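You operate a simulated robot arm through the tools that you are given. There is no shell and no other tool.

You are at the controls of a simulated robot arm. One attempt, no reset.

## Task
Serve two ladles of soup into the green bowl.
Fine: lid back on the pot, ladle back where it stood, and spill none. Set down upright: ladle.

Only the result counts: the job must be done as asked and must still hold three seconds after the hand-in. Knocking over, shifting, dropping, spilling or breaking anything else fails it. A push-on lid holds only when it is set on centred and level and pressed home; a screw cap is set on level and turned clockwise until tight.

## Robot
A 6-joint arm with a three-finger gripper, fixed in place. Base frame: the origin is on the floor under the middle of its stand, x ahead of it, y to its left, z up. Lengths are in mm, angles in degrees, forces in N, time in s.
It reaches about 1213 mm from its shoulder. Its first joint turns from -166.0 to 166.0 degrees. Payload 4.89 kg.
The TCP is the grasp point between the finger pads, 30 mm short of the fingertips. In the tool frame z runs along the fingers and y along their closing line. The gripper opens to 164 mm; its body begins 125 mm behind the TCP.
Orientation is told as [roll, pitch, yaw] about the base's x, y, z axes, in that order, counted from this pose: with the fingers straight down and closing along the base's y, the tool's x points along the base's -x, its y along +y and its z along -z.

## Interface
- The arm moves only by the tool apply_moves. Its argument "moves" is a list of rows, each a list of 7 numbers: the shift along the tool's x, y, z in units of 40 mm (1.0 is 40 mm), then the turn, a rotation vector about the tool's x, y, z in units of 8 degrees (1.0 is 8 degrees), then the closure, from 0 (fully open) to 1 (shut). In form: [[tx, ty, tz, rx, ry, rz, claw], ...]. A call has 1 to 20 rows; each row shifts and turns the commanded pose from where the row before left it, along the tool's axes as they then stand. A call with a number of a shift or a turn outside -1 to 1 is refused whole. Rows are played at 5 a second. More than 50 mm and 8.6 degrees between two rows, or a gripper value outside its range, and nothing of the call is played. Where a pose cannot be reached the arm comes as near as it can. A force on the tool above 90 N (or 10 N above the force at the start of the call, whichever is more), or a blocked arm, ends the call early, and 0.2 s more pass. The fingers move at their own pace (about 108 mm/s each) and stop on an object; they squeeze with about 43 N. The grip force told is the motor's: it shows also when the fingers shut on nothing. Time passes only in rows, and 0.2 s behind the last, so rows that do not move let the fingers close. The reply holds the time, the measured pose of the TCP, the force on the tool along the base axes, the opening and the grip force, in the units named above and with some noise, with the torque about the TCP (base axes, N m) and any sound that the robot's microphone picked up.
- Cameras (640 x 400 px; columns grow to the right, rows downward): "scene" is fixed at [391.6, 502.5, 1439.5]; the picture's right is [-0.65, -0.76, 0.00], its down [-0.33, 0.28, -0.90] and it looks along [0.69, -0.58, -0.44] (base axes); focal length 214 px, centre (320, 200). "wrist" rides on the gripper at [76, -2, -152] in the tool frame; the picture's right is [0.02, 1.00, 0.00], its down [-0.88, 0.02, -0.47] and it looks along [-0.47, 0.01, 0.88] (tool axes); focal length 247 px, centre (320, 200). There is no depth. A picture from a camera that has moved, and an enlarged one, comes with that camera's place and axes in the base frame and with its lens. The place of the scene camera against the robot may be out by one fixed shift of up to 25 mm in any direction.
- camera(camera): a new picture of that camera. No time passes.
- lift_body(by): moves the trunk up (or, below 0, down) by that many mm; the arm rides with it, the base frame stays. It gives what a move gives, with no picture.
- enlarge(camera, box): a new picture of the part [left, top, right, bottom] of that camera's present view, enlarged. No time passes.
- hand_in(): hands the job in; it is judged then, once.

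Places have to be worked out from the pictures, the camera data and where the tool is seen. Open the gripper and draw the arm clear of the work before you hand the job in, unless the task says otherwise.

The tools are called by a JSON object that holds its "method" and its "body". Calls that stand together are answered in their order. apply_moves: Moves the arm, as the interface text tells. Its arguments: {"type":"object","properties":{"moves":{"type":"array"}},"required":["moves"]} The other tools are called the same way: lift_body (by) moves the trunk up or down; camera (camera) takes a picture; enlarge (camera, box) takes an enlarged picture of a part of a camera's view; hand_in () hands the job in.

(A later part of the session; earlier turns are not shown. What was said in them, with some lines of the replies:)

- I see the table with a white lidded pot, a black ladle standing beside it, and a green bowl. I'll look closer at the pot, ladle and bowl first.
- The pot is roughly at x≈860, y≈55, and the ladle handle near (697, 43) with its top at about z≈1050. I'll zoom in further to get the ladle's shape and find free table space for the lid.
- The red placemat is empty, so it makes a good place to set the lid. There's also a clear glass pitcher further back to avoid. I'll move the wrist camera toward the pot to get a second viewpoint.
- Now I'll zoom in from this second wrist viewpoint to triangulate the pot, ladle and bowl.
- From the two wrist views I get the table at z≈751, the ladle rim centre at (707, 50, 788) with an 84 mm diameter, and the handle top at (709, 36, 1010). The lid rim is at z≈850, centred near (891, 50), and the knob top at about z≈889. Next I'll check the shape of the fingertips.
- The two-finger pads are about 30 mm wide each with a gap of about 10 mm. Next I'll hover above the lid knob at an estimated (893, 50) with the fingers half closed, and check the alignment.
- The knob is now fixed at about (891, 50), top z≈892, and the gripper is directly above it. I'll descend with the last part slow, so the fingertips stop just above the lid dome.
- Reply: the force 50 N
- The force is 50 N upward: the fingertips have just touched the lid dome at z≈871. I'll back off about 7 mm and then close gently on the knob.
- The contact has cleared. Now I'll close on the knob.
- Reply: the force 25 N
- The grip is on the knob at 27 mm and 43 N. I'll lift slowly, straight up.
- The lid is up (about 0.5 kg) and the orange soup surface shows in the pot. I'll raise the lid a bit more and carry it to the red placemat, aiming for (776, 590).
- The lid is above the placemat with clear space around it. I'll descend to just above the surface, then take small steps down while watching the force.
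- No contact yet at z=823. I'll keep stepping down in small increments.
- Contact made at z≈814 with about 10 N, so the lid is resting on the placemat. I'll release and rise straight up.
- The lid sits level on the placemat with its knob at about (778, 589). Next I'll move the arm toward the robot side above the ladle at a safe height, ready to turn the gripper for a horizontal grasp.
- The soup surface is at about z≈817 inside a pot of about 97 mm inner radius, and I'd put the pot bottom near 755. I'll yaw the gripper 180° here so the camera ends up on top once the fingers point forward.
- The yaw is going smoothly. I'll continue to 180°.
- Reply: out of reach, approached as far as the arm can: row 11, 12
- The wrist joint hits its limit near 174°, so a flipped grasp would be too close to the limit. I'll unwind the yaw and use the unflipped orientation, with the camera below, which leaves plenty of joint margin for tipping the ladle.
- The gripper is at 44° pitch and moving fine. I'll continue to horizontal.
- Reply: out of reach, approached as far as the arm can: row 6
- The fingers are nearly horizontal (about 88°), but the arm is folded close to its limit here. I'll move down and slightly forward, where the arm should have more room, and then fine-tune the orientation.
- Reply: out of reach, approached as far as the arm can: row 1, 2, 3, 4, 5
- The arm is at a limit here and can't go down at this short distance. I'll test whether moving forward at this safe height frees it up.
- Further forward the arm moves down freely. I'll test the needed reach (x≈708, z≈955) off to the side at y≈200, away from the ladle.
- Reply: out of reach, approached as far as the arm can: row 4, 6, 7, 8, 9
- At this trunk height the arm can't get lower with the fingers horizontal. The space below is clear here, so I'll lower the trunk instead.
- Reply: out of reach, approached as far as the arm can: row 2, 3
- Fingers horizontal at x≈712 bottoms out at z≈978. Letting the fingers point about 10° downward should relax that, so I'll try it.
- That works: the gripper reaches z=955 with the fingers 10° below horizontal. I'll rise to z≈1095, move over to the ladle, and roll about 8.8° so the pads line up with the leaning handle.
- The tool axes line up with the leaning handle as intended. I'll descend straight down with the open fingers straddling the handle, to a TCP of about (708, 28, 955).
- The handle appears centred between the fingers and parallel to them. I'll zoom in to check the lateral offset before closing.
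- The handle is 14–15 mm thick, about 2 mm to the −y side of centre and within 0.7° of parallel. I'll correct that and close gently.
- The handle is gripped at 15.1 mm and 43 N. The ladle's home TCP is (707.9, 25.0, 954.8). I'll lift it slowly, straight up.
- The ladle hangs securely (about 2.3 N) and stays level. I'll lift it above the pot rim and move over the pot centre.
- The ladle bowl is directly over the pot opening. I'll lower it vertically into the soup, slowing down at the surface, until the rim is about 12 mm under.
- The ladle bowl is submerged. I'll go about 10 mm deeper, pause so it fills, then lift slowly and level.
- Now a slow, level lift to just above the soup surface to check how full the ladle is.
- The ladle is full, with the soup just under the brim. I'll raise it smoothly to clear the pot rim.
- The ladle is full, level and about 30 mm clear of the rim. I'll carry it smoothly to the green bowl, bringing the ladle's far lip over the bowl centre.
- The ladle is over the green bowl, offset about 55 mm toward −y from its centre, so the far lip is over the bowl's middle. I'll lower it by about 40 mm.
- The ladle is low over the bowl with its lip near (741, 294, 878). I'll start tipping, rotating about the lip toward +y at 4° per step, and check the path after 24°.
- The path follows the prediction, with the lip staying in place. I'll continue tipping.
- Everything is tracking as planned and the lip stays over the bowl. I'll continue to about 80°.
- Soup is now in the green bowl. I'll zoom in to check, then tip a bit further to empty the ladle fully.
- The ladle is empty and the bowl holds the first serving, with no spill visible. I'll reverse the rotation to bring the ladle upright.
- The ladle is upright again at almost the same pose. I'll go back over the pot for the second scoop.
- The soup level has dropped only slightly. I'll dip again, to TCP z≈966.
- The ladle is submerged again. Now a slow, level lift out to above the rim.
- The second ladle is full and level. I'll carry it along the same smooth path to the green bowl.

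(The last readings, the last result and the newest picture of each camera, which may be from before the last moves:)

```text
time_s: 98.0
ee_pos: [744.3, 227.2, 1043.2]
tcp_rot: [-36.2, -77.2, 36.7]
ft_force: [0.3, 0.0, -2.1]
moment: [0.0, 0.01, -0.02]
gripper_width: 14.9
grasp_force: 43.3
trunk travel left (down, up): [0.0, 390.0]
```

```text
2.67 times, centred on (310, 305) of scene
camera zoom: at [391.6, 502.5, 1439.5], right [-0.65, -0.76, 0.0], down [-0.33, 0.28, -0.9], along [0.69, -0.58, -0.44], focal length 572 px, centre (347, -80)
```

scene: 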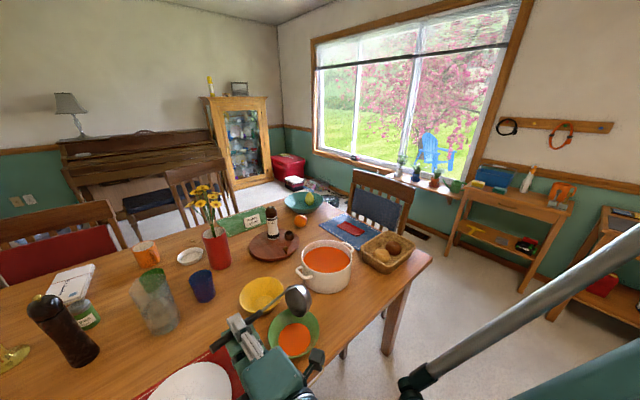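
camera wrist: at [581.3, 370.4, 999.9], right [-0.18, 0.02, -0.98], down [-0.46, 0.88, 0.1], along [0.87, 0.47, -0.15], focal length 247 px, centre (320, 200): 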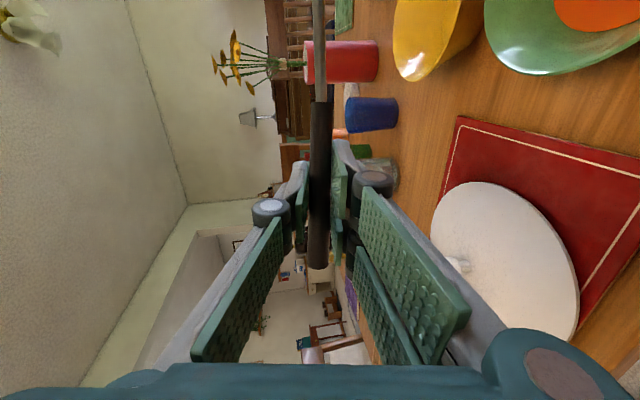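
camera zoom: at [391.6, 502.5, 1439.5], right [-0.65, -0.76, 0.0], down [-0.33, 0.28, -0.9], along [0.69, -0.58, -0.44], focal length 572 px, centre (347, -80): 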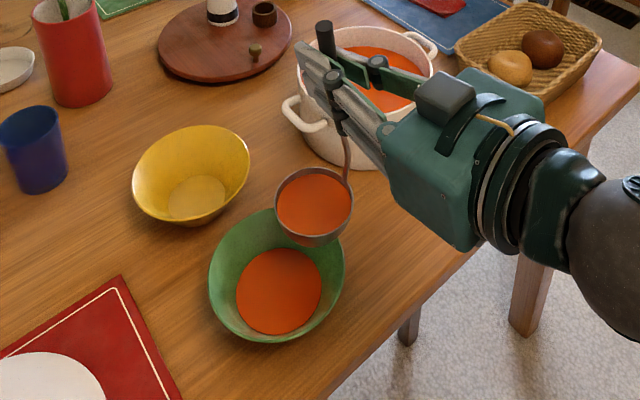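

The ladle is in the same pouring position as before. I'll tip it with the same lip-centred motion.

{"method": "apply_moves", "body": {"moves": [[-0.144, 0.275, 0, 0, 0, -0.5, 1], [-0.144, 0.275, 0, 0, 0, -0.5, 1], [-0.144, 0.275, 0, 0, 0, -0.5, 1], [-0.144, 0.275, 0, 0, 0, -0.5, 1], [-0.144, 0.275, 0, 0, 0, -0.5, 1], [-0.144, 0.275, 0, 0, 0, -0.5, 1], [0, 0, 0, 0, 0, 0, 1], [-0.144, 0.275, 0, 0, 0, -0.5, 1], [-0.144, 0.275, 0, 0, 0, -0.5, 1], [-0.144, 0.275, 0, 0, 0, -0.5, 1], [-0.144, 0.275, 0, 0, 0, -0.5, 1], [-0.144, 0.275, 0, 0, 0, -0.5, 1], [-0.144, 0.275, 0, 0, 0, -0.5, 1], [0, 0, 0, 0, 0, 0, 1]]}}

{"method": "apply_moves", "body": {"moves": [[-0.144, 0.275, 0, 0, 0, -0.5, 1], [-0.144, 0.275, 0, 0, 0, -0.5, 1], [-0.144, 0.275, 0, 0, 0, -0.5, 1], [-0.144, 0.275, 0, 0, 0, -0.5, 1], [-0.144, 0.275, 0, 0, 0, -0.5, 1], [-0.144, 0.275, 0, 0, 0, -0.5, 1], [-0.144, 0.275, 0, 0, 0, -0.5, 1], [-0.144, 0.275, 0, 0, 0, -0.5, 1], [0, 0, 0, 0, 0, 0, 1], [-0.144, 0.275, 0, 0, 0, -0.5, 1], [-0.144, 0.275, 0, 0, 0, -0.5, 1], [-0.144, 0.275, 0, 0, 0, -0.5, 1], [-0.144, 0.275, 0, 0, 0, -0.5, 1], [-0.144, 0.275, 0, 0, 0, -0.5, 1], [-0.144, 0.275, 0, 0, 0, -0.5, 1], [-0.144, 0.275, 0, 0, 0, -0.5, 1], [0, 0, 0, 0, 0, 0, 1], [0, 0, 0, 0, 0, 0, 1], [0, 0, 0, 0, 0, 0, 1], [0, 0, 0, 0, 0, 0, 1]]}}

{"method": "enlarge", "body": {"camera": "scene", "box": [220, 260, 360, 390]}}

```text
time_s: 101.0
ee_pos: [742.8, 372.2, 1039.2]
tcp_rot: [-77.7, -33.8, 82.9]
ft_force: [0.1, 0.0, -1.2]
moment: [0.13, 0.03, 0.03]
gripper_width: 15.1
grasp_force: 42.8
trunk travel left (down, up): [0.0, 390.0]
```

```text
time_s: 105.2
ee_pos: [717.8, 472.1, 894.3]
tcp_rot: [-78.7, 25.2, 94.7]
ft_force: [-0.3, 0.1, -2.1]
moment: [0.27, 0.08, 0.03]
gripper_width: 15.0
grasp_force: 43.3
trunk travel left (down, up): [0.0, 390.0]
```

```text
3.08 times, centred on (290, 325) of scene
camera zoom: at [391.6, 502.5, 1439.5], right [-0.65, -0.76, 0.0], down [-0.33, 0.28, -0.9], along [0.69, -0.58, -0.44], focal length 660 px, centre (412, -185)
```

zoom: 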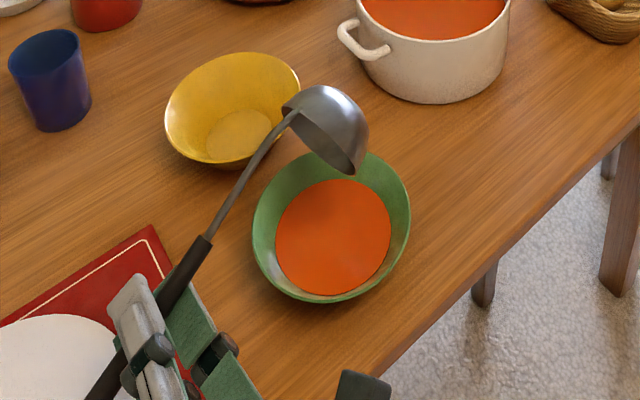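

The second ladle is in the bowl: the level has risen, the ladle is empty and nothing has spilled. I'll bring the ladle upright again.

{"method": "apply_moves", "body": {"moves": [[0.163, -0.264, 0, 0, 0, 0.5, 1], [0.344, -0.516, 0, 0, 0, 1, 1], [0.344, -0.516, 0, 0, 0, 1, 1], [0.344, -0.516, 0, 0, 0, 1, 1], [0.344, -0.516, 0, 0, 0, 1, 1], [0.344, -0.516, 0, 0, 0, 1, 1], [0.344, -0.516, 0, 0, 0, 1, 1], [0.344, -0.516, 0, 0, 0, 1, 1], [0.344, -0.516, 0, 0, 0, 1, 1], [0.344, -0.516, 0, 0, 0, 1, 1], [0.344, -0.516, 0, 0, 0, 1, 1], [0.344, -0.516, 0, 0, 0, 1, 1], [0.344, -0.516, 0, 0, 0, 1, 1], [0.344, -0.516, 0, 0, 0, 1, 1], [0, 0, 0, 0, 0, 0, 1], [0, 0, 0, 0, 0, 0, 1]]}}

{"method": "enlarge", "body": {"camera": "scene", "box": [220, 230, 400, 380]}}

```text
time_s: 108.7
ee_pos: [744.1, 226.7, 1042.3]
tcp_rot: [-36.2, -77.3, 36.6]
ft_force: [-0.7, -0.1, -2.3]
moment: [-0.06, -0.02, -0.01]
gripper_width: 15.0
grasp_force: 43.3
trunk travel left (down, up): [0.0, 390.0]
```

```text
2.67 times, centred on (310, 305) of scene
camera zoom: at [391.6, 502.5, 1439.5], right [-0.65, -0.76, 0.0], down [-0.33, 0.28, -0.9], along [0.69, -0.58, -0.44], focal length 572 px, centre (347, -80)
```

zoom: 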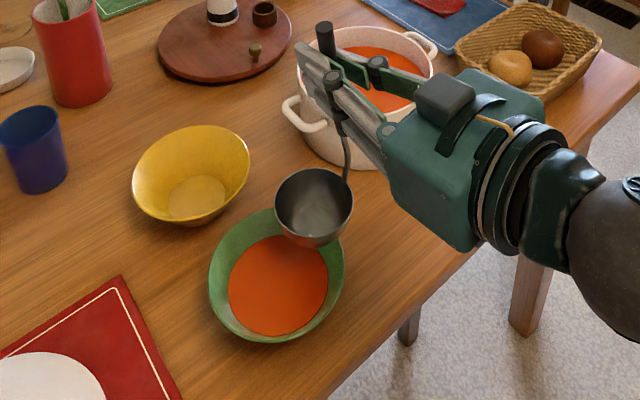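

Both servings are done. Now I'll return the ladle to a point above its original spot, the home TCP (707.9, 25.0).

{"method": "apply_moves", "body": {"moves": [[-0.244, -0.033, -0.044, 0, 0, 0, 1], [-0.244, -0.033, -0.044, 0, 0, 0, 1], [0.05, -0.31, -0.055, 0, 0, 0, 1], [0.103, -0.623, -0.109, 0, 0, 0, 1], [0.103, -0.623, -0.109, 0, 0, 0, 1], [0.103, -0.623, -0.109, 0, 0, 0, 1], [0.103, -0.623, -0.109, 0, 0, 0, 1], [0.103, -0.623, -0.109, 0, 0, 0, 1], [0.103, -0.623, -0.109, 0, 0, 0, 1], [0.103, -0.623, -0.109, 0, 0, 0, 1], [0.05, -0.31, -0.055, 0, 0, 0, 1], [0, 0, 0, 0, 0, 0, 1], [0, 0, 0, 0, 0, 0, 1]]}}

{"method": "enlarge", "body": {"camera": "scene", "box": [300, 190, 460, 310]}}

```text
time_s: 111.5
ee_pos: [706.3, 26.5, 1062.2]
tcp_rot: [-36.2, -77.3, 36.7]
ft_force: [0.5, 0.6, -1.9]
moment: [-0.04, 0.01, -0.01]
gripper_width: 15.0
grasp_force: 42.6
trunk travel left (down, up): [0.0, 390.0]
```

```text
3.33 times, centred on (380, 250) of scene
camera zoom: at [391.6, 502.5, 1439.5], right [-0.65, -0.76, 0.0], down [-0.33, 0.28, -0.9], along [0.69, -0.58, -0.44], focal length 715 px, centre (120, 33)
```

zoom: 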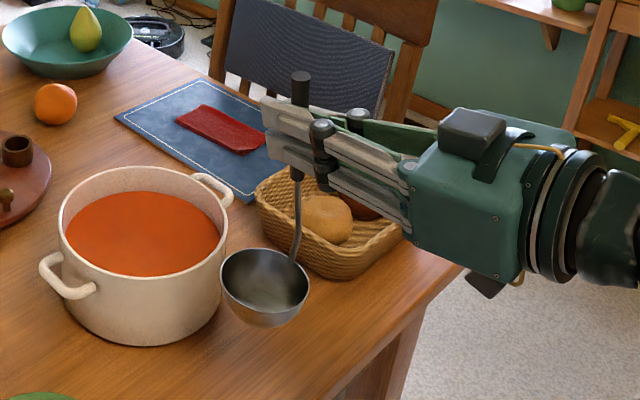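

I'll make a small correction and lower to just above the table, then step down until it touches.

{"method": "apply_moves", "body": {"moves": [[0.244, -0.005, 0.083, 0, 0, 0, 1], [0.488, 0.065, 0.089, 0, 0, 0, 1], [0.488, 0.065, 0.089, 0, 0, 0, 1], [0.488, 0.065, 0.089, 0, 0, 0, 1], [0.366, 0.049, 0.066, 0, 0, 0, 1], [0.244, 0.033, 0.044, 0, 0, 0, 1], [0.12, 0.016, 0.022, 0, 0, 0, 1], [0, 0, 0, 0, 0, 0, 1], [0, 0, 0, 0, 0, 0, 1]]}}

{"method": "enlarge", "body": {"camera": "scene", "box": [300, 190, 460, 310]}}

```text
time_s: 113.5
ee_pos: [709.3, 25.6, 961.7]
tcp_rot: [-36.1, -77.4, 36.7]
ft_force: [0.3, -0.1, -1.9]
moment: [-0.04, 0.03, -0.01]
gripper_width: 15.1
grasp_force: 43.2
trunk travel left (down, up): [0.0, 390.0]
```

```text
3.33 times, centred on (380, 250) of scene
camera zoom: at [391.6, 502.5, 1439.5], right [-0.65, -0.76, 0.0], down [-0.33, 0.28, -0.9], along [0.69, -0.58, -0.44], focal length 715 px, centre (120, 33)
```

zoom: 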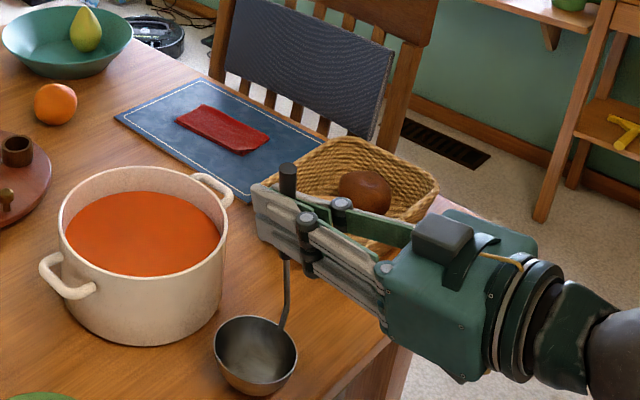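

{"method": "apply_moves", "body": {"moves": [[0.037, 0.005, 0.007, 0, 0, 0, 1], [0.037, 0.005, 0.007, 0, 0, 0, 1], [0.037, 0.005, 0.007, 0, 0, 0, 1], [0, 0, 0, 0, 0, 0, 1]]}}

```text
time_s: 114.5
ee_pos: [709.0, 24.7, 957.3]
tcp_rot: [-36.2, -77.3, 36.8]
ft_force: [0.5, 0.7, -1.9]
moment: [-0.04, 0.02, -0.02]
gripper_width: 14.9
grasp_force: 42.5
trunk travel left (down, up): [0.0, 390.0]
```

Still free at z≈957. I'll take a few more millimetre steps.

{"method": "apply_moves", "body": {"moves": [[0.024, 0.003, 0.004, 0, 0, 0, 1], [0.024, 0.003, 0.004, 0, 0, 0, 1], [0, 0, 0, 0, 0, 0, 1]]}}

```text
time_s: 115.2
ee_pos: [709.4, 26.5, 957.7]
tcp_rot: [-36.4, -77.5, 37.0]
ft_force: [0.0, 0.0, 17.7]
moment: [0.01, -0.21, 0.0]
gripper_width: 14.8
grasp_force: 42.8
trunk travel left (down, up): [0.0, 390.0]
```

Contact: 17.7 N, so the ladle is on the table. I'll relieve most of that force, then release slowly.

{"method": "apply_moves", "body": {"moves": [[-0.03, -0.004, -0.005, 0, 0, 0, 1], [0, 0, 0, 0, 0, 0, 1]]}}

{"method": "enlarge", "body": {"camera": "scene", "box": [320, 230, 400, 320]}}

```text
time_s: 115.8
ee_pos: [710.1, 24.4, 957.4]
tcp_rot: [-36.1, -77.3, 36.6]
ft_force: [0.5, 1.1, 0.4]
moment: [0.13, -0.04, 0.0]
gripper_width: 14.9
grasp_force: 43.2
trunk travel left (down, up): [0.0, 390.0]
```

```text
4.44 times, centred on (360, 275) of scene
camera zoom: at [391.6, 502.5, 1439.5], right [-0.65, -0.76, 0.0], down [-0.33, 0.28, -0.9], along [0.69, -0.58, -0.44], focal length 953 px, centre (142, -133)
```

zoom: 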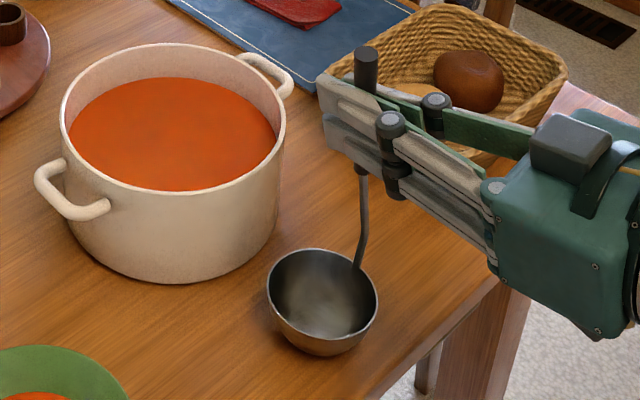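

The ladle's weight is now carried by the table, and its position in the picture matches the original within about 2 mm. I'll open the fingers gradually.

{"method": "apply_moves", "body": {"moves": [[0, 0, 0, 0, 0, 0, 0.92], [0, 0, 0, 0, 0, 0, 0.9], [0, 0, 0, 0, 0, 0, 0.88], [0, 0, 0, 0, 0, 0, 0.85], [0, 0, 0, 0, 0, 0, 0.8], [0, 0, 0, 0, 0, 0, 0.7], [0, 0, 0, 0, 0, 0, 0.55], [0, 0, 0, 0, 0, 0, 0.4], [0, 0, 0, 0, 0, 0, 0.25], [0, 0, 0, 0, 0, 0, 0.15], [0, 0, 0, 0, 0, 0, 0.15]]}}

{"method": "enlarge", "body": {"camera": "scene", "box": [320, 230, 400, 320]}}

{"method": "camera", "body": {"camera": "wrist"}}

```text
time_s: 118.2
ee_pos: [708.7, 25.0, 956.4]
tcp_rot: [-36.2, -77.3, 36.7]
ft_force: [-0.3, -0.4, 0.3]
moment: [-0.02, -0.01, 0.02]
gripper_width: 139.3
grasp_force: 0.1
trunk travel left (down, up): [0.0, 390.0]
```

```text
4.44 times, centred on (360, 275) of scene
camera zoom: at [391.6, 502.5, 1439.5], right [-0.65, -0.76, 0.0], down [-0.33, 0.28, -0.9], along [0.69, -0.58, -0.44], focal length 953 px, centre (142, -133)
```

zoom: 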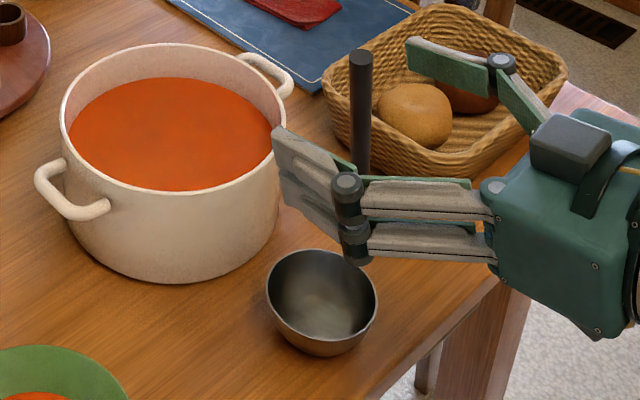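

```text
taken
camera wrist: at [546.7, 14.0, 910.3], right [-0.02, 0.99, -0.15], down [-0.31, 0.14, 0.94], along [0.95, 0.07, 0.3], focal length 247 px, centre (320, 200)
```

wrist: 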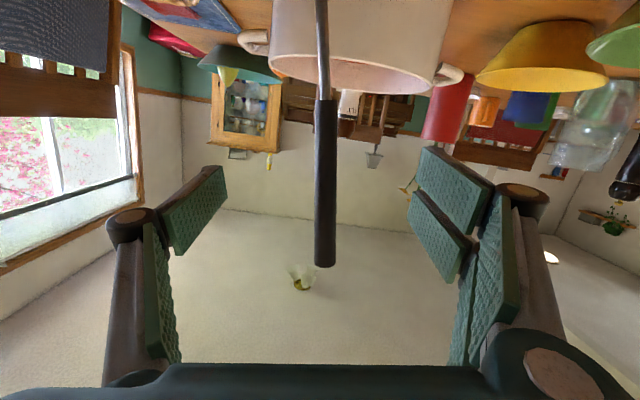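

The ladle stands free and upright, within about 2 mm of its original spot. I'll rise straight up so the open fingers clear the handle.

{"method": "apply_moves", "body": {"moves": [[-0.244, -0.033, -0.044, 0, 0, 0, 0.1], [-0.488, -0.065, -0.089, 0, 0, 0, 0.1], [-0.683, -0.091, -0.124, 0, 0, 0, 0.1], [-0.683, -0.091, -0.124, 0, 0, 0, 0.1], [-0.683, -0.091, -0.124, 0, 0, 0, 0.1], [-0.683, -0.091, -0.124, 0, 0, 0, 0.1], [0, 0, 0, 0, 0, 0, 0.1]]}}

{"method": "enlarge", "body": {"camera": "scene", "box": [300, 170, 460, 320]}}

```text
time_s: 119.8
ee_pos: [709.6, 23.7, 1100.6]
tcp_rot: [-36.1, -77.3, 36.7]
ft_force: [0.8, 0.0, -0.8]
moment: [0.03, -0.04, 0.03]
gripper_width: 147.6
grasp_force: 0.1
trunk travel left (down, up): [0.0, 390.0]
```

```text
2.67 times, centred on (380, 245) of scene
camera zoom: at [391.6, 502.5, 1439.5], right [-0.65, -0.76, 0.0], down [-0.33, 0.28, -0.9], along [0.69, -0.58, -0.44], focal length 572 px, centre (160, 80)
```

zoom: 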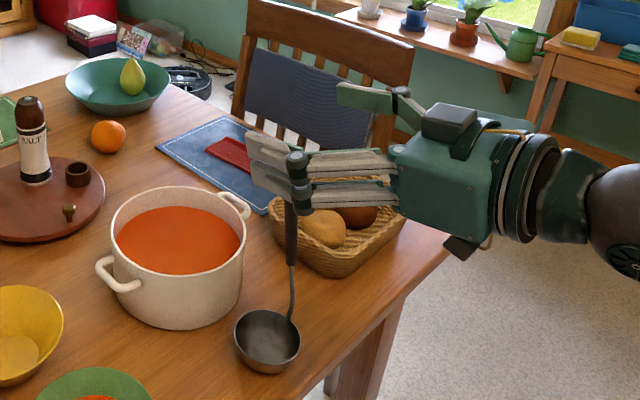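

The ladle is standing freely and the fingers have cleared it. I'll rise further and turn the gripper back to fingers-down.

{"method": "apply_moves", "body": {"moves": [[-0.8, -0.107, -0.145, 0, 0, 0, 0.3], [-0.8, -0.107, -0.145, 0, 0, 0, 0.4], [0, 0, 0, 0, 0, 0.933, 0.4], [0, 0, 0, 0, 1, 0, 0.5], [0, 0, 0, 0, 1, 0, 0.5], [0, 0, 0, 0, 1, 0, 0.5], [0, 0, 0, 0, 1, 0, 0.5], [0, 0, 0, 0, 1, 0, 0.5], [0, 0, 0, 0, 1, 0, 0.5], [0, 0, 0, 0, 1, 0, 0.5], [0, 0, 0, 0, 1, 0, 0.5], [0, 0, 0, 0, 1, 0, 0.5], [0, 0, 0, 0, 0.97, 0, 0.5], [0, 0, 0, 0, 0, 0, 0.5]]}}

{"method": "camera", "body": {"camera": "scene"}}

{"method": "camera", "body": {"camera": "wrist"}}

```text
time_s: 122.8
ee_pos: [709.4, 24.8, 1165.5]
tcp_rot: [-0.2, 0.0, -0.2]
ft_force: [-0.1, 0.6, -0.9]
moment: [0.0, -0.06, -0.02]
gripper_width: 81.7
grasp_force: 0.0
trunk travel left (down, up): [0.0, 390.0]
```

```text
taken
```

scene: 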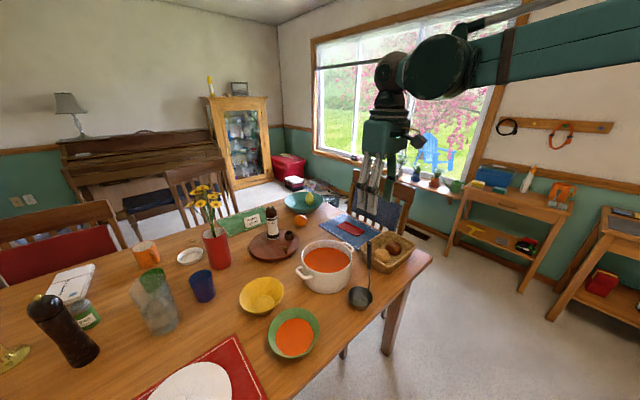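

```text
taken
camera wrist: at [633.9, 24.3, 1317.7], right [-0.02, 1.0, 0.0], down [0.88, 0.02, 0.47], along [0.47, 0.01, -0.88], focal length 247 px, centre (320, 200)
```

wrist: 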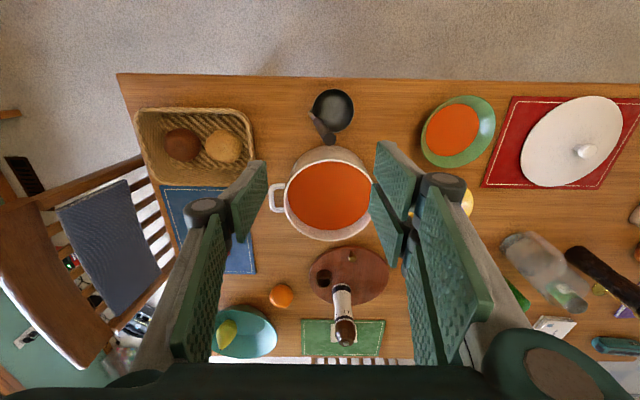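

The gripper points down with zero tilt. Now I'll go to the lid on the placemat, with the knob at about (778, 589).

{"method": "apply_moves", "body": {"moves": [[-0.107, 0.5, 0, 0, 0, 0, 0.55], [-0.107, 0.85, 0, 0, 0, 0, 0.55], [-0.107, 0.88, 0.2, 0, 0, 0, 0.55], [-0.107, 0.88, 0.3, 0, 0, 0, 0.55], [-0.107, 0.88, 0.3, 0, 0, 0, 0.55], [-0.107, 0.88, 0.3, 0, 0, 0, 0.55], [-0.107, 0.88, 0.3, 0, 0, 0, 0.55], [-0.107, 0.88, 0.3, 0, 0, 0, 0.55], [-0.107, 0.88, 0.3, 0, 0, 0, 0.55], [-0.107, 0.88, 0.3, 0, 0, 0, 0.55], [-0.107, 0.88, 0.3, 0, 0, 0, 0.55], [-0.107, 0.88, 0.3, 0, 0, 0, 0.55], [-0.107, 0.88, 0.3, 0, 0, 0, 0.55], [-0.107, 0.88, 0.3, 0, 0, 0, 0.55], [-0.107, 0.88, 0.3, 0, 0, 0, 0.55], [-0.107, 0.88, 0.3, 0, 0, 0, 0.55], [0, 0.45, 0, 0, 0, 0, 0.55], [0, 0, 0, 0, 0, 0, 0.55]]}}

{"method": "camera", "body": {"camera": "wrist"}}

{"method": "camera", "body": {"camera": "scene"}}

```text
time_s: 126.7
ee_pos: [779.6, 590.4, 1000.8]
tcp_rot: [-0.1, 0.1, -0.3]
ft_force: [0.0, -0.8, 0.0]
moment: [0.03, 0.03, -0.04]
gripper_width: 73.8
grasp_force: 0.0
trunk travel left (down, up): [0.0, 390.0]
```

```text
taken
camera wrist: at [703.8, 589.5, 1152.5], right [-0.02, 1.0, 0.0], down [0.88, 0.02, 0.47], along [0.47, 0.01, -0.88], focal length 247 px, centre (320, 200)
```

wrist: 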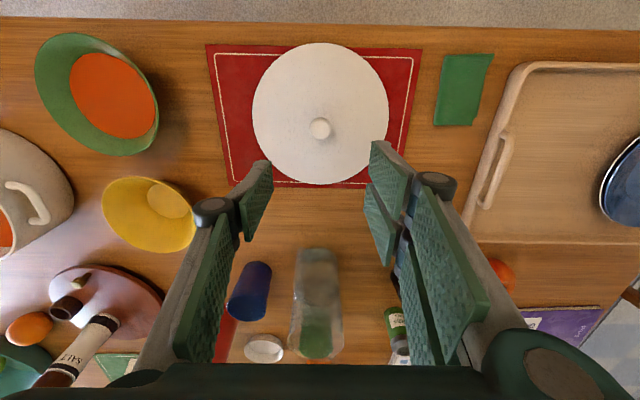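

```text
taken
```

scene: 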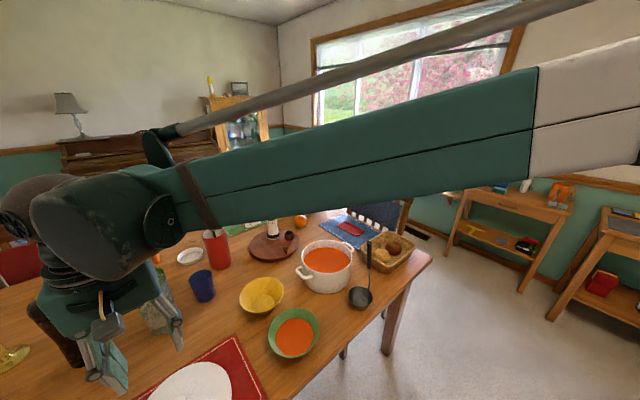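

The knob sits at about (777.5, 590), under the gripper. I'll descend to the same relative grasp height as before, TCP z≈814.

{"method": "apply_moves", "body": {"moves": [[0.04, -0.02, 0.5, 0, 0, 0, 0.55], [0, 0, 0.9, 0, 0, 0, 0.55], [0, 0, 0.9, 0, 0, 0, 0.55], [0, 0, 0.9, 0, 0, 0, 0.55], [0, 0, 0.7, 0, 0, 0, 0.55], [0, 0, 0.4, 0, 0, 0, 0.55], [0, 0, 0.2, 0, 0, 0, 0.55], [0, 0, 0.1, 0, 0, 0, 0.55], [0, 0, 0.06, 0, 0, 0, 0.55], [0, 0, 0, 0, 0, 0, 0.55]]}}

{"method": "camera", "body": {"camera": "wrist"}}

```text
time_s: 128.8
ee_pos: [779.3, 587.9, 814.2]
tcp_rot: [0.0, 0.0, -0.2]
ft_force: [-0.4, -0.3, -0.3]
moment: [-0.01, -0.01, 0.01]
gripper_width: 73.8
grasp_force: 0.1
trunk travel left (down, up): [0.0, 390.0]
```

```text
taken
camera wrist: at [702.2, 587.4, 966.2], right [-0.02, 1.0, 0.0], down [0.88, 0.02, 0.47], along [0.47, 0.01, -0.88], focal length 247 px, centre (320, 200)
```

wrist: 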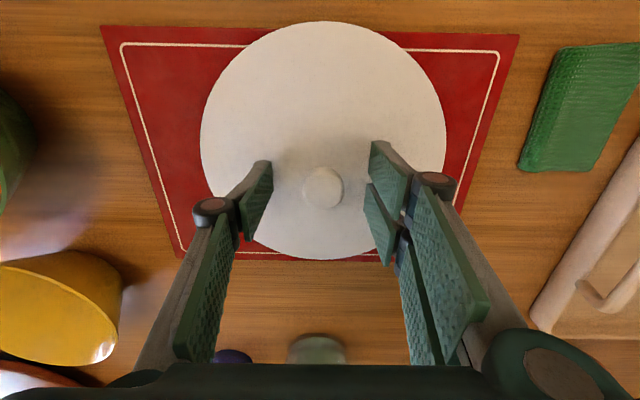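

No contact yet, and the knob is about 1 mm off centre. I'll nudge and close on it.

{"method": "apply_moves", "body": {"moves": [[0, 0.025, 0, 0, 0, 0, 0.7], [0, 0, 0, 0, 0, 0, 0.78], [0, 0, 0, 0, 0, 0, 0.82], [0, 0, 0, 0, 0, 0, 0.86], [0, 0, 0, 0, 0, 0, 0.93], [0, 0, 0, 0, 0, 0, 1], [0, 0, 0, 0, 0, 0, 1]]}}

{"method": "apply_moves", "body": {"moves": [[0, 0, -0.1, 0, 0, 0, 1], [0, 0, -0.2, 0, 0, 0, 1], [0, 0, -0.4, 0, 0, 0, 1], [0, 0, -0.5, 0, 0, 0, 1], [0, 0, 0, 0, 0, 0, 1]]}}

{"method": "camera", "body": {"camera": "wrist"}}

```text
time_s: 130.4
ee_pos: [777.7, 588.1, 813.4]
tcp_rot: [-0.1, 0.0, -0.2]
ft_force: [0.9, 0.8, 0.1]
moment: [0.01, -0.01, -0.04]
gripper_width: 27.2
grasp_force: 42.4
trunk travel left (down, up): [0.0, 390.0]
```

```text
time_s: 131.7
ee_pos: [777.3, 588.1, 860.4]
tcp_rot: [-0.2, 0.0, -0.2]
ft_force: [-0.8, 0.8, -4.5]
moment: [0.01, 0.01, 0.02]
gripper_width: 27.1
grasp_force: 43.3
trunk travel left (down, up): [0.0, 390.0]
```

```text
taken
camera wrist: at [702.0, 588.1, 1013.3], right [-0.02, 1.0, 0.0], down [0.88, 0.02, 0.47], along [0.47, 0.01, -0.88], focal length 247 px, centre (320, 200)
```

wrist: 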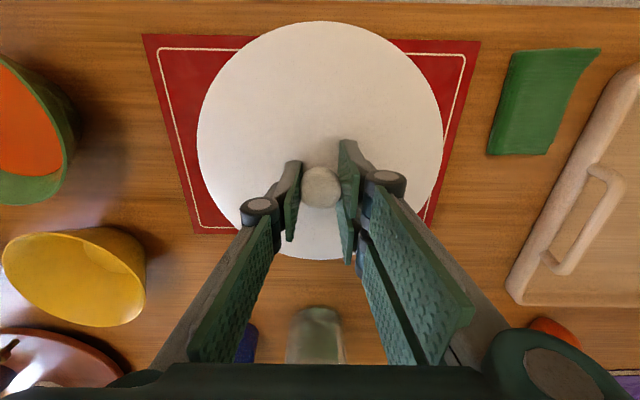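

The lid is gripped exactly as before and lifted off the placemat. I'll raise it and carry it back to just above the pot.

{"method": "apply_moves", "body": {"moves": [[0, 0, -0.6, 0, 0, 0, 1], [0, 0, -0.9, 0, 0, 0, 1], [0, 0, -0.9, 0, 0, 0, 1], [0, 0, -0.9, 0, 0, 0, 1], [0, 0, -0.5, 0, 0, 0, 1], [0, 0, 0, 0, 0, 0, 1]]}}

{"method": "apply_moves", "body": {"moves": [[-0.085, -0.4, 0, 0, 0, 0, 1], [-0.148, -0.7, 0, 0, 0, 0, 1], [-0.19, -0.9, 0, 0, 0, 0, 1], [-0.19, -0.9, 0, 0, 0, 0, 1], [-0.19, -0.9, 0, 0, 0, 0, 1], [-0.19, -0.9, 0, 0, 0, 0, 1], [-0.19, -0.9, 0, 0, 0, 0, 1], [-0.19, -0.9, 0, 0, 0, 0, 1], [-0.19, -0.9, 0, 0, 0, 0, 1], [-0.19, -0.9, 0, 0, 0, 0, 1], [-0.19, -0.9, 0, 0, 0, 0, 1], [-0.19, -0.9, 0, 0, 0, 0, 1], [-0.19, -0.9, 0, 0, 0, 0, 1], [-0.19, -0.9, 0, 0, 0, 0, 1], [-0.17, -0.8, 0, 0, 0, 0, 1], [-0.106, -0.5, 0, 0, 0, 0, 1], [-0.06, -0.28, 0, 0, 0, 0, 1], [0, 0, 0, 0, 0, 0, 1], [0, 0, 0, 0, 0, 0, 1]]}}

{"method": "camera", "body": {"camera": "wrist"}}

{"method": "enlarge", "body": {"camera": "scene", "box": [270, 170, 390, 300]}}

```text
time_s: 133.1
ee_pos: [777.9, 588.8, 1013.8]
tcp_rot: [-0.1, 0.1, -0.2]
ft_force: [0.0, -0.9, -3.9]
moment: [-0.02, 0.02, 0.01]
gripper_width: 27.5
grasp_force: 43.0
trunk travel left (down, up): [0.0, 390.0]
```

```text
time_s: 137.1
ee_pos: [891.2, 49.1, 1015.2]
tcp_rot: [-0.2, 0.0, -0.2]
ft_force: [0.1, 0.4, -3.8]
moment: [0.0, 0.01, -0.01]
gripper_width: 27.4
grasp_force: 42.6
trunk travel left (down, up): [0.0, 390.0]
```

```text
taken
camera wrist: at [814.9, 49.1, 1167.3], right [-0.02, 1.0, 0.0], down [0.88, 0.02, 0.47], along [0.47, 0.01, -0.88], focal length 247 px, centre (320, 200)
```

wrist: 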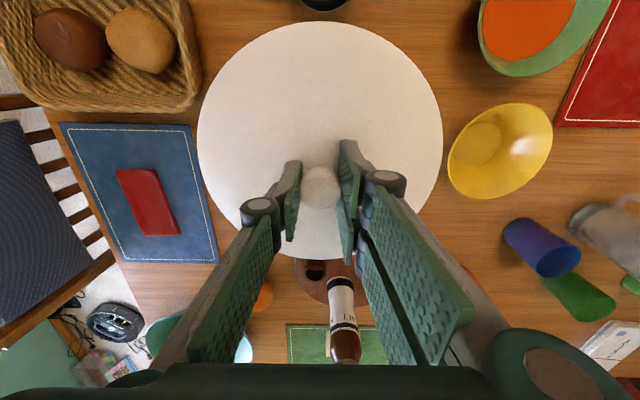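

```text
3.08 times, centred on (330, 235) of scene
camera zoom: at [391.6, 502.5, 1439.5], right [-0.65, -0.76, 0.0], down [-0.33, 0.28, -0.9], along [0.69, -0.58, -0.44], focal length 660 px, centre (289, 92)
```

zoom: 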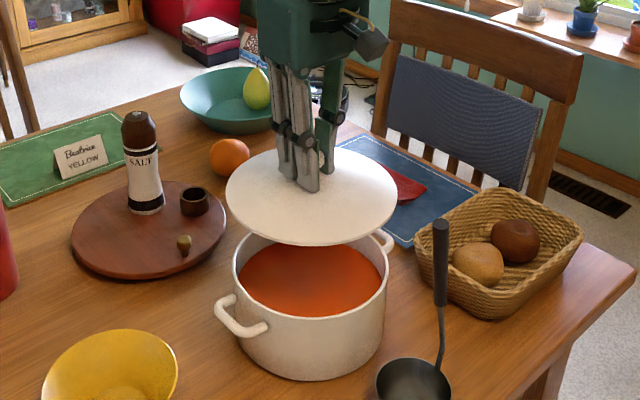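

The lid is positioned at (891.2, 49.1), matching where it came from. I'll lower it to about 10 mm above its seat and check.

{"method": "apply_moves", "body": {"moves": [[0, 0, 0.4, 0, 0, 0, 1], [0, 0, 0.7, 0, 0, 0, 1], [0, 0, 0.7, 0, 0, 0, 1], [0, 0, 0.4, 0, 0, 0, 1], [0, 0, 0.2, 0, 0, 0, 1], [0, 0, 0, 0, 0, 0, 1], [0, 0, 0, 0, 0, 0, 1]]}}

{"method": "enlarge", "body": {"camera": "scene", "box": [285, 225, 385, 310]}}

{"method": "camera", "body": {"camera": "wrist"}}

```text
time_s: 138.7
ee_pos: [890.5, 48.9, 918.8]
tcp_rot: [-0.1, 0.1, -0.1]
ft_force: [0.2, 0.4, -4.6]
moment: [0.0, -0.01, -0.02]
gripper_width: 27.1
grasp_force: 42.7
trunk travel left (down, up): [0.0, 390.0]
```

```text
4.71 times, centred on (335, 268) of scene
camera zoom: at [391.6, 502.5, 1439.5], right [-0.65, -0.76, 0.0], down [-0.33, 0.28, -0.9], along [0.69, -0.58, -0.44], focal length 1009 px, centre (249, -118)
```

zoom: 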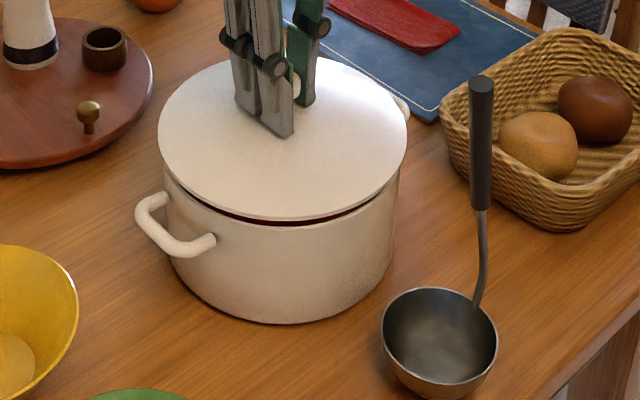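

```text
taken
camera wrist: at [814.8, 48.7, 1071.2], right [-0.02, 1.0, 0.0], down [0.88, 0.02, 0.47], along [0.47, 0.01, -0.88], focal length 247 px, centre (320, 200)
```

wrist: 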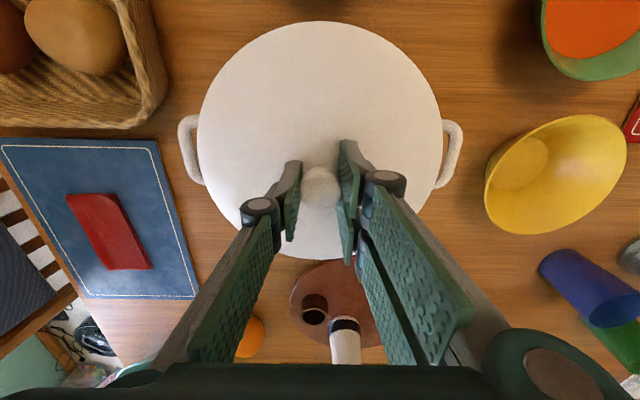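

The lid is well centred over the pot. I'll step it down gently onto the rim.

{"method": "apply_moves", "body": {"moves": [[0, 0, 0.08, 0, 0, 0, 1], [0, 0, 0.08, 0, 0, 0, 1], [0, 0, 0.08, 0, 0, 0, 1], [0, 0, 0, 0, 0, 0, 1]]}}

```text
time_s: 139.7
ee_pos: [890.8, 50.3, 908.1]
tcp_rot: [-0.1, 0.0, -0.4]
ft_force: [-0.8, -0.1, -4.8]
moment: [0.03, -0.04, 0.01]
gripper_width: 27.1
grasp_force: 42.9
trunk travel left (down, up): [0.0, 390.0]
```

{"method": "apply_moves", "body": {"moves": [[0, 0, 0.04, 0, 0, 0, 1], [0, 0, 0.04, 0, 0, 0, 1], [0, 0, 0, 0, 0, 0, 1]]}}

```text
time_s: 140.4
ee_pos: [891.0, 49.7, 906.1]
tcp_rot: [-0.2, -0.1, -0.1]
ft_force: [6.4, -0.1, 17.3]
moment: [0.08, 0.46, -0.03]
gripper_width: 27.0
grasp_force: 43.8
trunk travel left (down, up): [0.0, 390.0]
```

It contacts at z≈906 (the same seat height), but a 6 N sideways push shows it's bearing on the near side. I'll lift 2 mm, shift about 1 mm in +x, and reseat.

{"method": "apply_moves", "body": {"moves": [[0, 0, -0.06, 0, 0, 0, 1], [-0.025, 0, 0, 0, 0, 0, 1], [0, 0, 0, 0, 0, 0, 1]]}}

{"method": "apply_moves", "body": {"moves": [[0, 0, 0.04, 0, 0, 0, 1], [0, 0, 0.03, 0, 0, 0, 1], [0, 0, 0, 0, 0, 0, 1]]}}

```text
time_s: 141.2
ee_pos: [890.8, 50.1, 908.5]
tcp_rot: [-0.2, 0.0, -0.3]
ft_force: [-5.7, 1.4, -5.3]
moment: [0.05, 0.45, 0.01]
gripper_width: 27.2
grasp_force: 43.1
trunk travel left (down, up): [0.0, 390.0]
```

```text
time_s: 142.1
ee_pos: [890.4, 49.1, 906.8]
tcp_rot: [-0.1, -0.1, -0.2]
ft_force: [7.7, 1.9, 22.7]
moment: [0.13, 0.47, -0.03]
gripper_width: 27.3
grasp_force: 42.9
trunk travel left (down, up): [0.0, 390.0]
```

The flange is inside the rim with very little side play, and the seat height matches the original 906. I'll relax the press a little, then release slowly.

{"method": "apply_moves", "body": {"moves": [[0.012, 0, -0.03, 0, 0, 0, 1], [0, 0, 0, 0, 0, 0, 1]]}}

{"method": "enlarge", "body": {"camera": "scene", "box": [285, 225, 385, 310]}}

```text
time_s: 142.7
ee_pos: [891.8, 49.8, 906.7]
tcp_rot: [-0.1, 0.0, -0.2]
ft_force: [4.2, -1.2, 9.0]
moment: [0.0, -0.69, -0.07]
gripper_width: 27.5
grasp_force: 43.1
trunk travel left (down, up): [0.0, 390.0]
```

```text
4.71 times, centred on (335, 268) of scene
camera zoom: at [391.6, 502.5, 1439.5], right [-0.65, -0.76, 0.0], down [-0.33, 0.28, -0.9], along [0.69, -0.58, -0.44], focal length 1009 px, centre (249, -118)
```

zoom: 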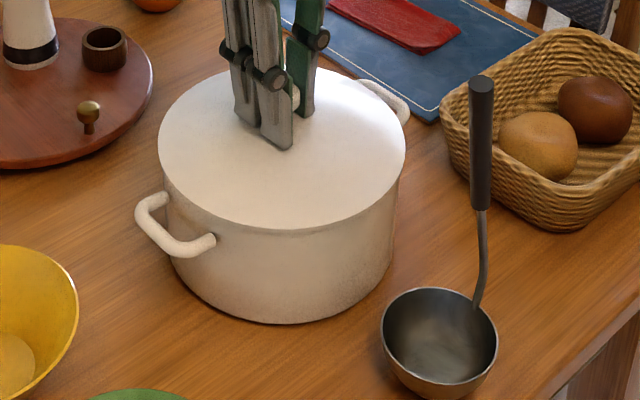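

The lid looks fully seated with no gap. I'll release the knob.

{"method": "apply_moves", "body": {"moves": [[0, 0, 0, 0, 0, 0, 0.84], [0, 0, 0, 0, 0, 0, 0.82], [0, 0, 0, 0, 0, 0, 0.79], [0, 0, 0, 0, 0, 0, 0.74], [0, 0, 0, 0, 0, 0, 0.65], [0, 0, 0, 0, 0, 0, 0.55], [0, 0, 0, 0, 0, 0, 0.55]]}}

{"method": "apply_moves", "body": {"moves": [[0, 0, -0.1, 0, 0, 0, 0.55], [0, 0, -0.3, 0, 0, 0, 0.55], [0, 0, -0.7, 0, 0, 0, 0.55], [0, 0, -0.9, 0, 0, 0, 0.55], [0, 0, -0.9, 0, 0, 0, 0.55], [0, 0, 0, 0, 0, 0, 0.55]]}}

{"method": "enlarge", "body": {"camera": "scene", "box": [285, 225, 385, 310]}}

{"method": "camera", "body": {"camera": "wrist"}}

```text
time_s: 144.2
ee_pos: [891.2, 50.5, 907.7]
tcp_rot: [0.0, -0.1, -0.2]
ft_force: [1.0, -0.3, 0.0]
moment: [0.01, 0.05, -0.02]
gripper_width: 73.5
grasp_force: 0.0
trunk travel left (down, up): [0.0, 390.0]
```

```text
time_s: 145.7
ee_pos: [891.6, 50.1, 1024.3]
tcp_rot: [-0.1, 0.0, -0.2]
ft_force: [0.0, 0.5, 0.6]
moment: [0.0, 0.06, 0.0]
gripper_width: 73.8
grasp_force: 0.1
trunk travel left (down, up): [0.0, 390.0]
```

```text
4.71 times, centred on (335, 268) of scene
camera zoom: at [391.6, 502.5, 1439.5], right [-0.65, -0.76, 0.0], down [-0.33, 0.28, -0.9], along [0.69, -0.58, -0.44], focal length 1009 px, centre (249, -118)
```

zoom: 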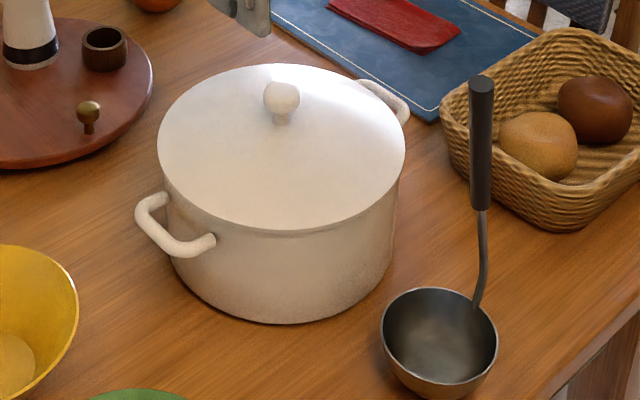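

```text
taken
camera wrist: at [815.7, 49.6, 1175.4], right [-0.02, 1.0, 0.0], down [0.88, 0.02, 0.47], along [0.47, 0.01, -0.88], focal length 247 px, centre (320, 200)
```

wrist: 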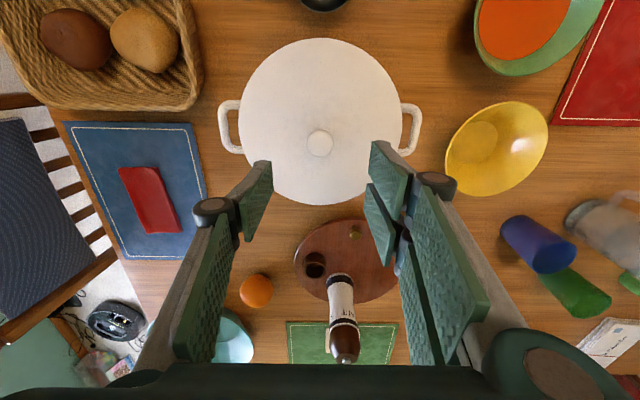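

The lid is seated and its position in the scene matches the original. As a precaution I'll press it home lightly, using the spread fingertips symmetrically on the dome.

{"method": "apply_moves", "body": {"moves": [[0, 0, 0.5, 0, 0, 0, 0.55], [0, 0, 0.9, 0, 0, 0, 0.55], [0, 0, 0.9, 0, 0, 0, 0.55], [0, 0, 0.4, 0, 0, 0, 0.55], [0, 0, 0.2, 0, 0, 0, 0.55], [0, 0, 0.1, 0, 0, 0, 0.55], [0, 0, 0, 0, 0, 0, 0.55]]}}

{"method": "apply_moves", "body": {"moves": [[0, 0, 0.04, 0, 0, 0, 0.55], [0, 0, 0.04, 0, 0, 0, 0.55], [0, 0, 0, 0, 0, 0, 0.55]]}}

```text
time_s: 147.2
ee_pos: [891.1, 50.9, 902.6]
tcp_rot: [-0.1, 0.0, -0.3]
ft_force: [-0.5, 0.3, 3.5]
moment: [0.14, 0.02, 0.0]
gripper_width: 74.3
grasp_force: 0.5
trunk travel left (down, up): [0.0, 390.0]
```

```text
time_s: 148.1
ee_pos: [889.7, 50.5, 902.3]
tcp_rot: [-0.1, -0.1, -0.2]
ft_force: [0.7, 0.6, 39.8]
moment: [0.44, -0.36, 0.07]
gripper_width: 75.5
grasp_force: 2.4
trunk travel left (down, up): [0.0, 390.0]
```

Pressed with 40 N at z≈902, the same dome height as at the start. Now I'll rise and draw the arm clear.

{"method": "apply_moves", "body": {"moves": [[0, 0, -0.1, 0, 0, 0, 0.55], [0, 0, -0.3, 0, 0, 0, 0.5], [0, 0, -0.8, 0, 0, 0, 0.4], [0, 0, -0.9, 0, 0, 0, 0.2], [0, 0, -0.9, 0, 0, 0, 0], [0, 0, -0.9, 0, 0, 0, 0], [0, 0, -0.9, 0, 0, 0, 0], [0.2, 0.2, -0.9, 0, 0, 0, 0], [0.4, 0.4, -0.8, 0, 0, 0, 0], [0.4, 0.4, -0.8, 0, 0, 0, 0], [0.6, 0.5, -0.5, 0, 0, 0, 0], [0.8, 0.5, 0, 0, 0, 0, 0], [0.8, 0.5, 0, 0, 0, 0, 0], [0.8, 0.5, 0, 0, 0, 0, 0], [0.8, 0.3, 0, 0, 0, 0, 0], [0.8, 0, 0, 0, 0, 0, 0], [0, 0, 0, 0, 0, 0, 0]]}}

{"method": "camera", "body": {"camera": "scene"}}

{"method": "camera", "body": {"camera": "wrist"}}

{"method": "enlarge", "body": {"camera": "scene", "box": [230, 200, 440, 370]}}

```text
time_s: 151.7
ee_pos: [667.0, 184.1, 1209.6]
tcp_rot: [-0.1, 0.0, -0.1]
ft_force: [1.0, -0.4, 0.5]
moment: [0.01, 0.07, -0.01]
gripper_width: 164.0
grasp_force: 0.0
trunk travel left (down, up): [0.0, 390.0]
```

```text
taken
```

scene: 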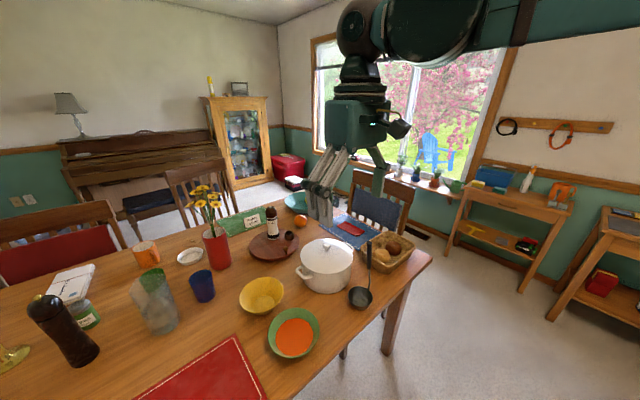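

```text
taken
camera wrist: at [592.5, 183.3, 1362.5], right [-0.02, 1.0, 0.0], down [0.88, 0.02, 0.47], along [0.47, 0.01, -0.88], focal length 247 px, centre (320, 200)
```

wrist: 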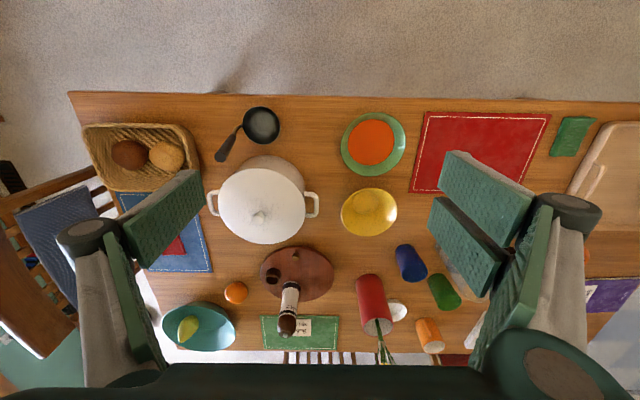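

```text
2.35 times, centred on (335, 285) of scene
camera zoom: at [391.6, 502.5, 1439.5], right [-0.65, -0.76, 0.0], down [-0.33, 0.28, -0.9], along [0.69, -0.58, -0.44], focal length 505 px, centre (285, 0)
```

zoom: 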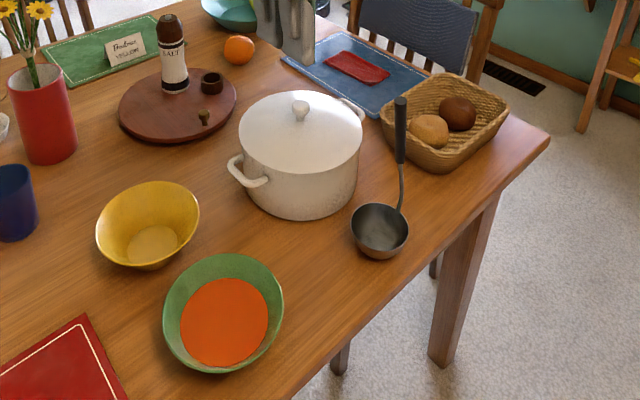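

Everything matches the starting layout: the lid is on, the ladle stands in place and the soup is in the green bowl. One last close check for drips before handing in.

{"method": "enlarge", "body": {"camera": "wrist", "box": [200, 90, 430, 250]}}

{"method": "enlarge", "body": {"camera": "wrist", "box": [330, 90, 560, 200]}}

```text
2.50 times, centred on (315, 170) of wrist
camera zoom: at [592.5, 183.3, 1362.5], right [-0.02, 1.0, 0.0], down [0.88, 0.02, 0.47], along [0.47, 0.01, -0.88], focal length 617 px, centre (332, 275)
```

zoom: 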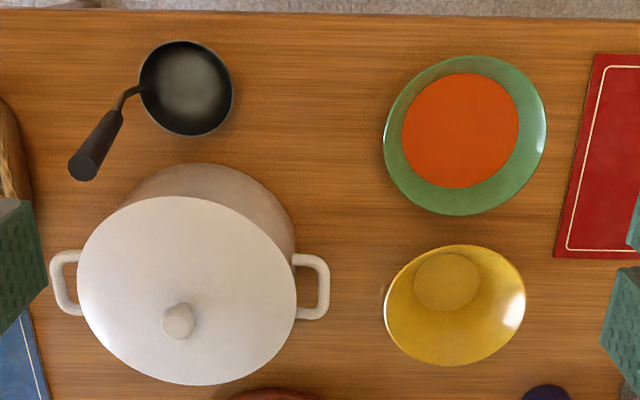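

```text
2.78 times, centred on (445, 145) of wrist
camera zoom: at [592.5, 183.3, 1362.5], right [-0.02, 1.0, 0.0], down [0.88, 0.02, 0.47], along [0.47, 0.01, -0.88], focal length 687 px, centre (-28, 353)
```

zoom: 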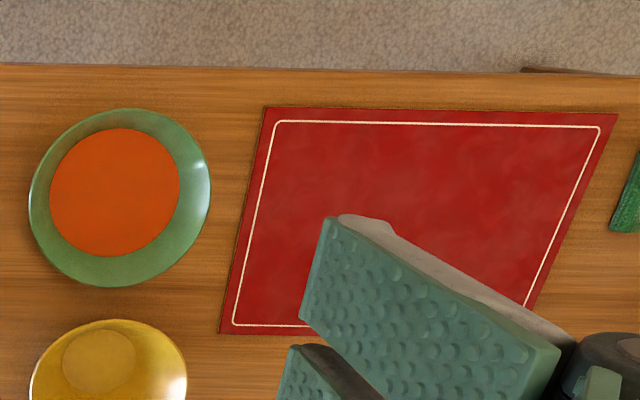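

The table and placemat are clean, the lid is level and centred on the pot, and the ladle stands upright in its place. The gripper is open and the arm is clear, so I'm handing in.

{"method": "hand_in", "body": {}}

```text
The job is handed in.
```

I served two full ladles of soup into the green bowl, and the job is handed in.

- **Lid:** it is back on the pot, centred and level. I pressed it down with about 40 N, and the seat height matched the original.
- **Ladle:** it stands upright within about 2 mm of where it stood.
- **Spills:** I saw none on the table, placemat or floor in the final pictures.
- **Everything else:** the lid rested on the empty red placemat while I served. Nothing else appears shifted from the starting layout.
- **Robot:** the gripper is open and the arm is clear of the work. I lowered the trunk 175 mm to reach the ladle and left it there.
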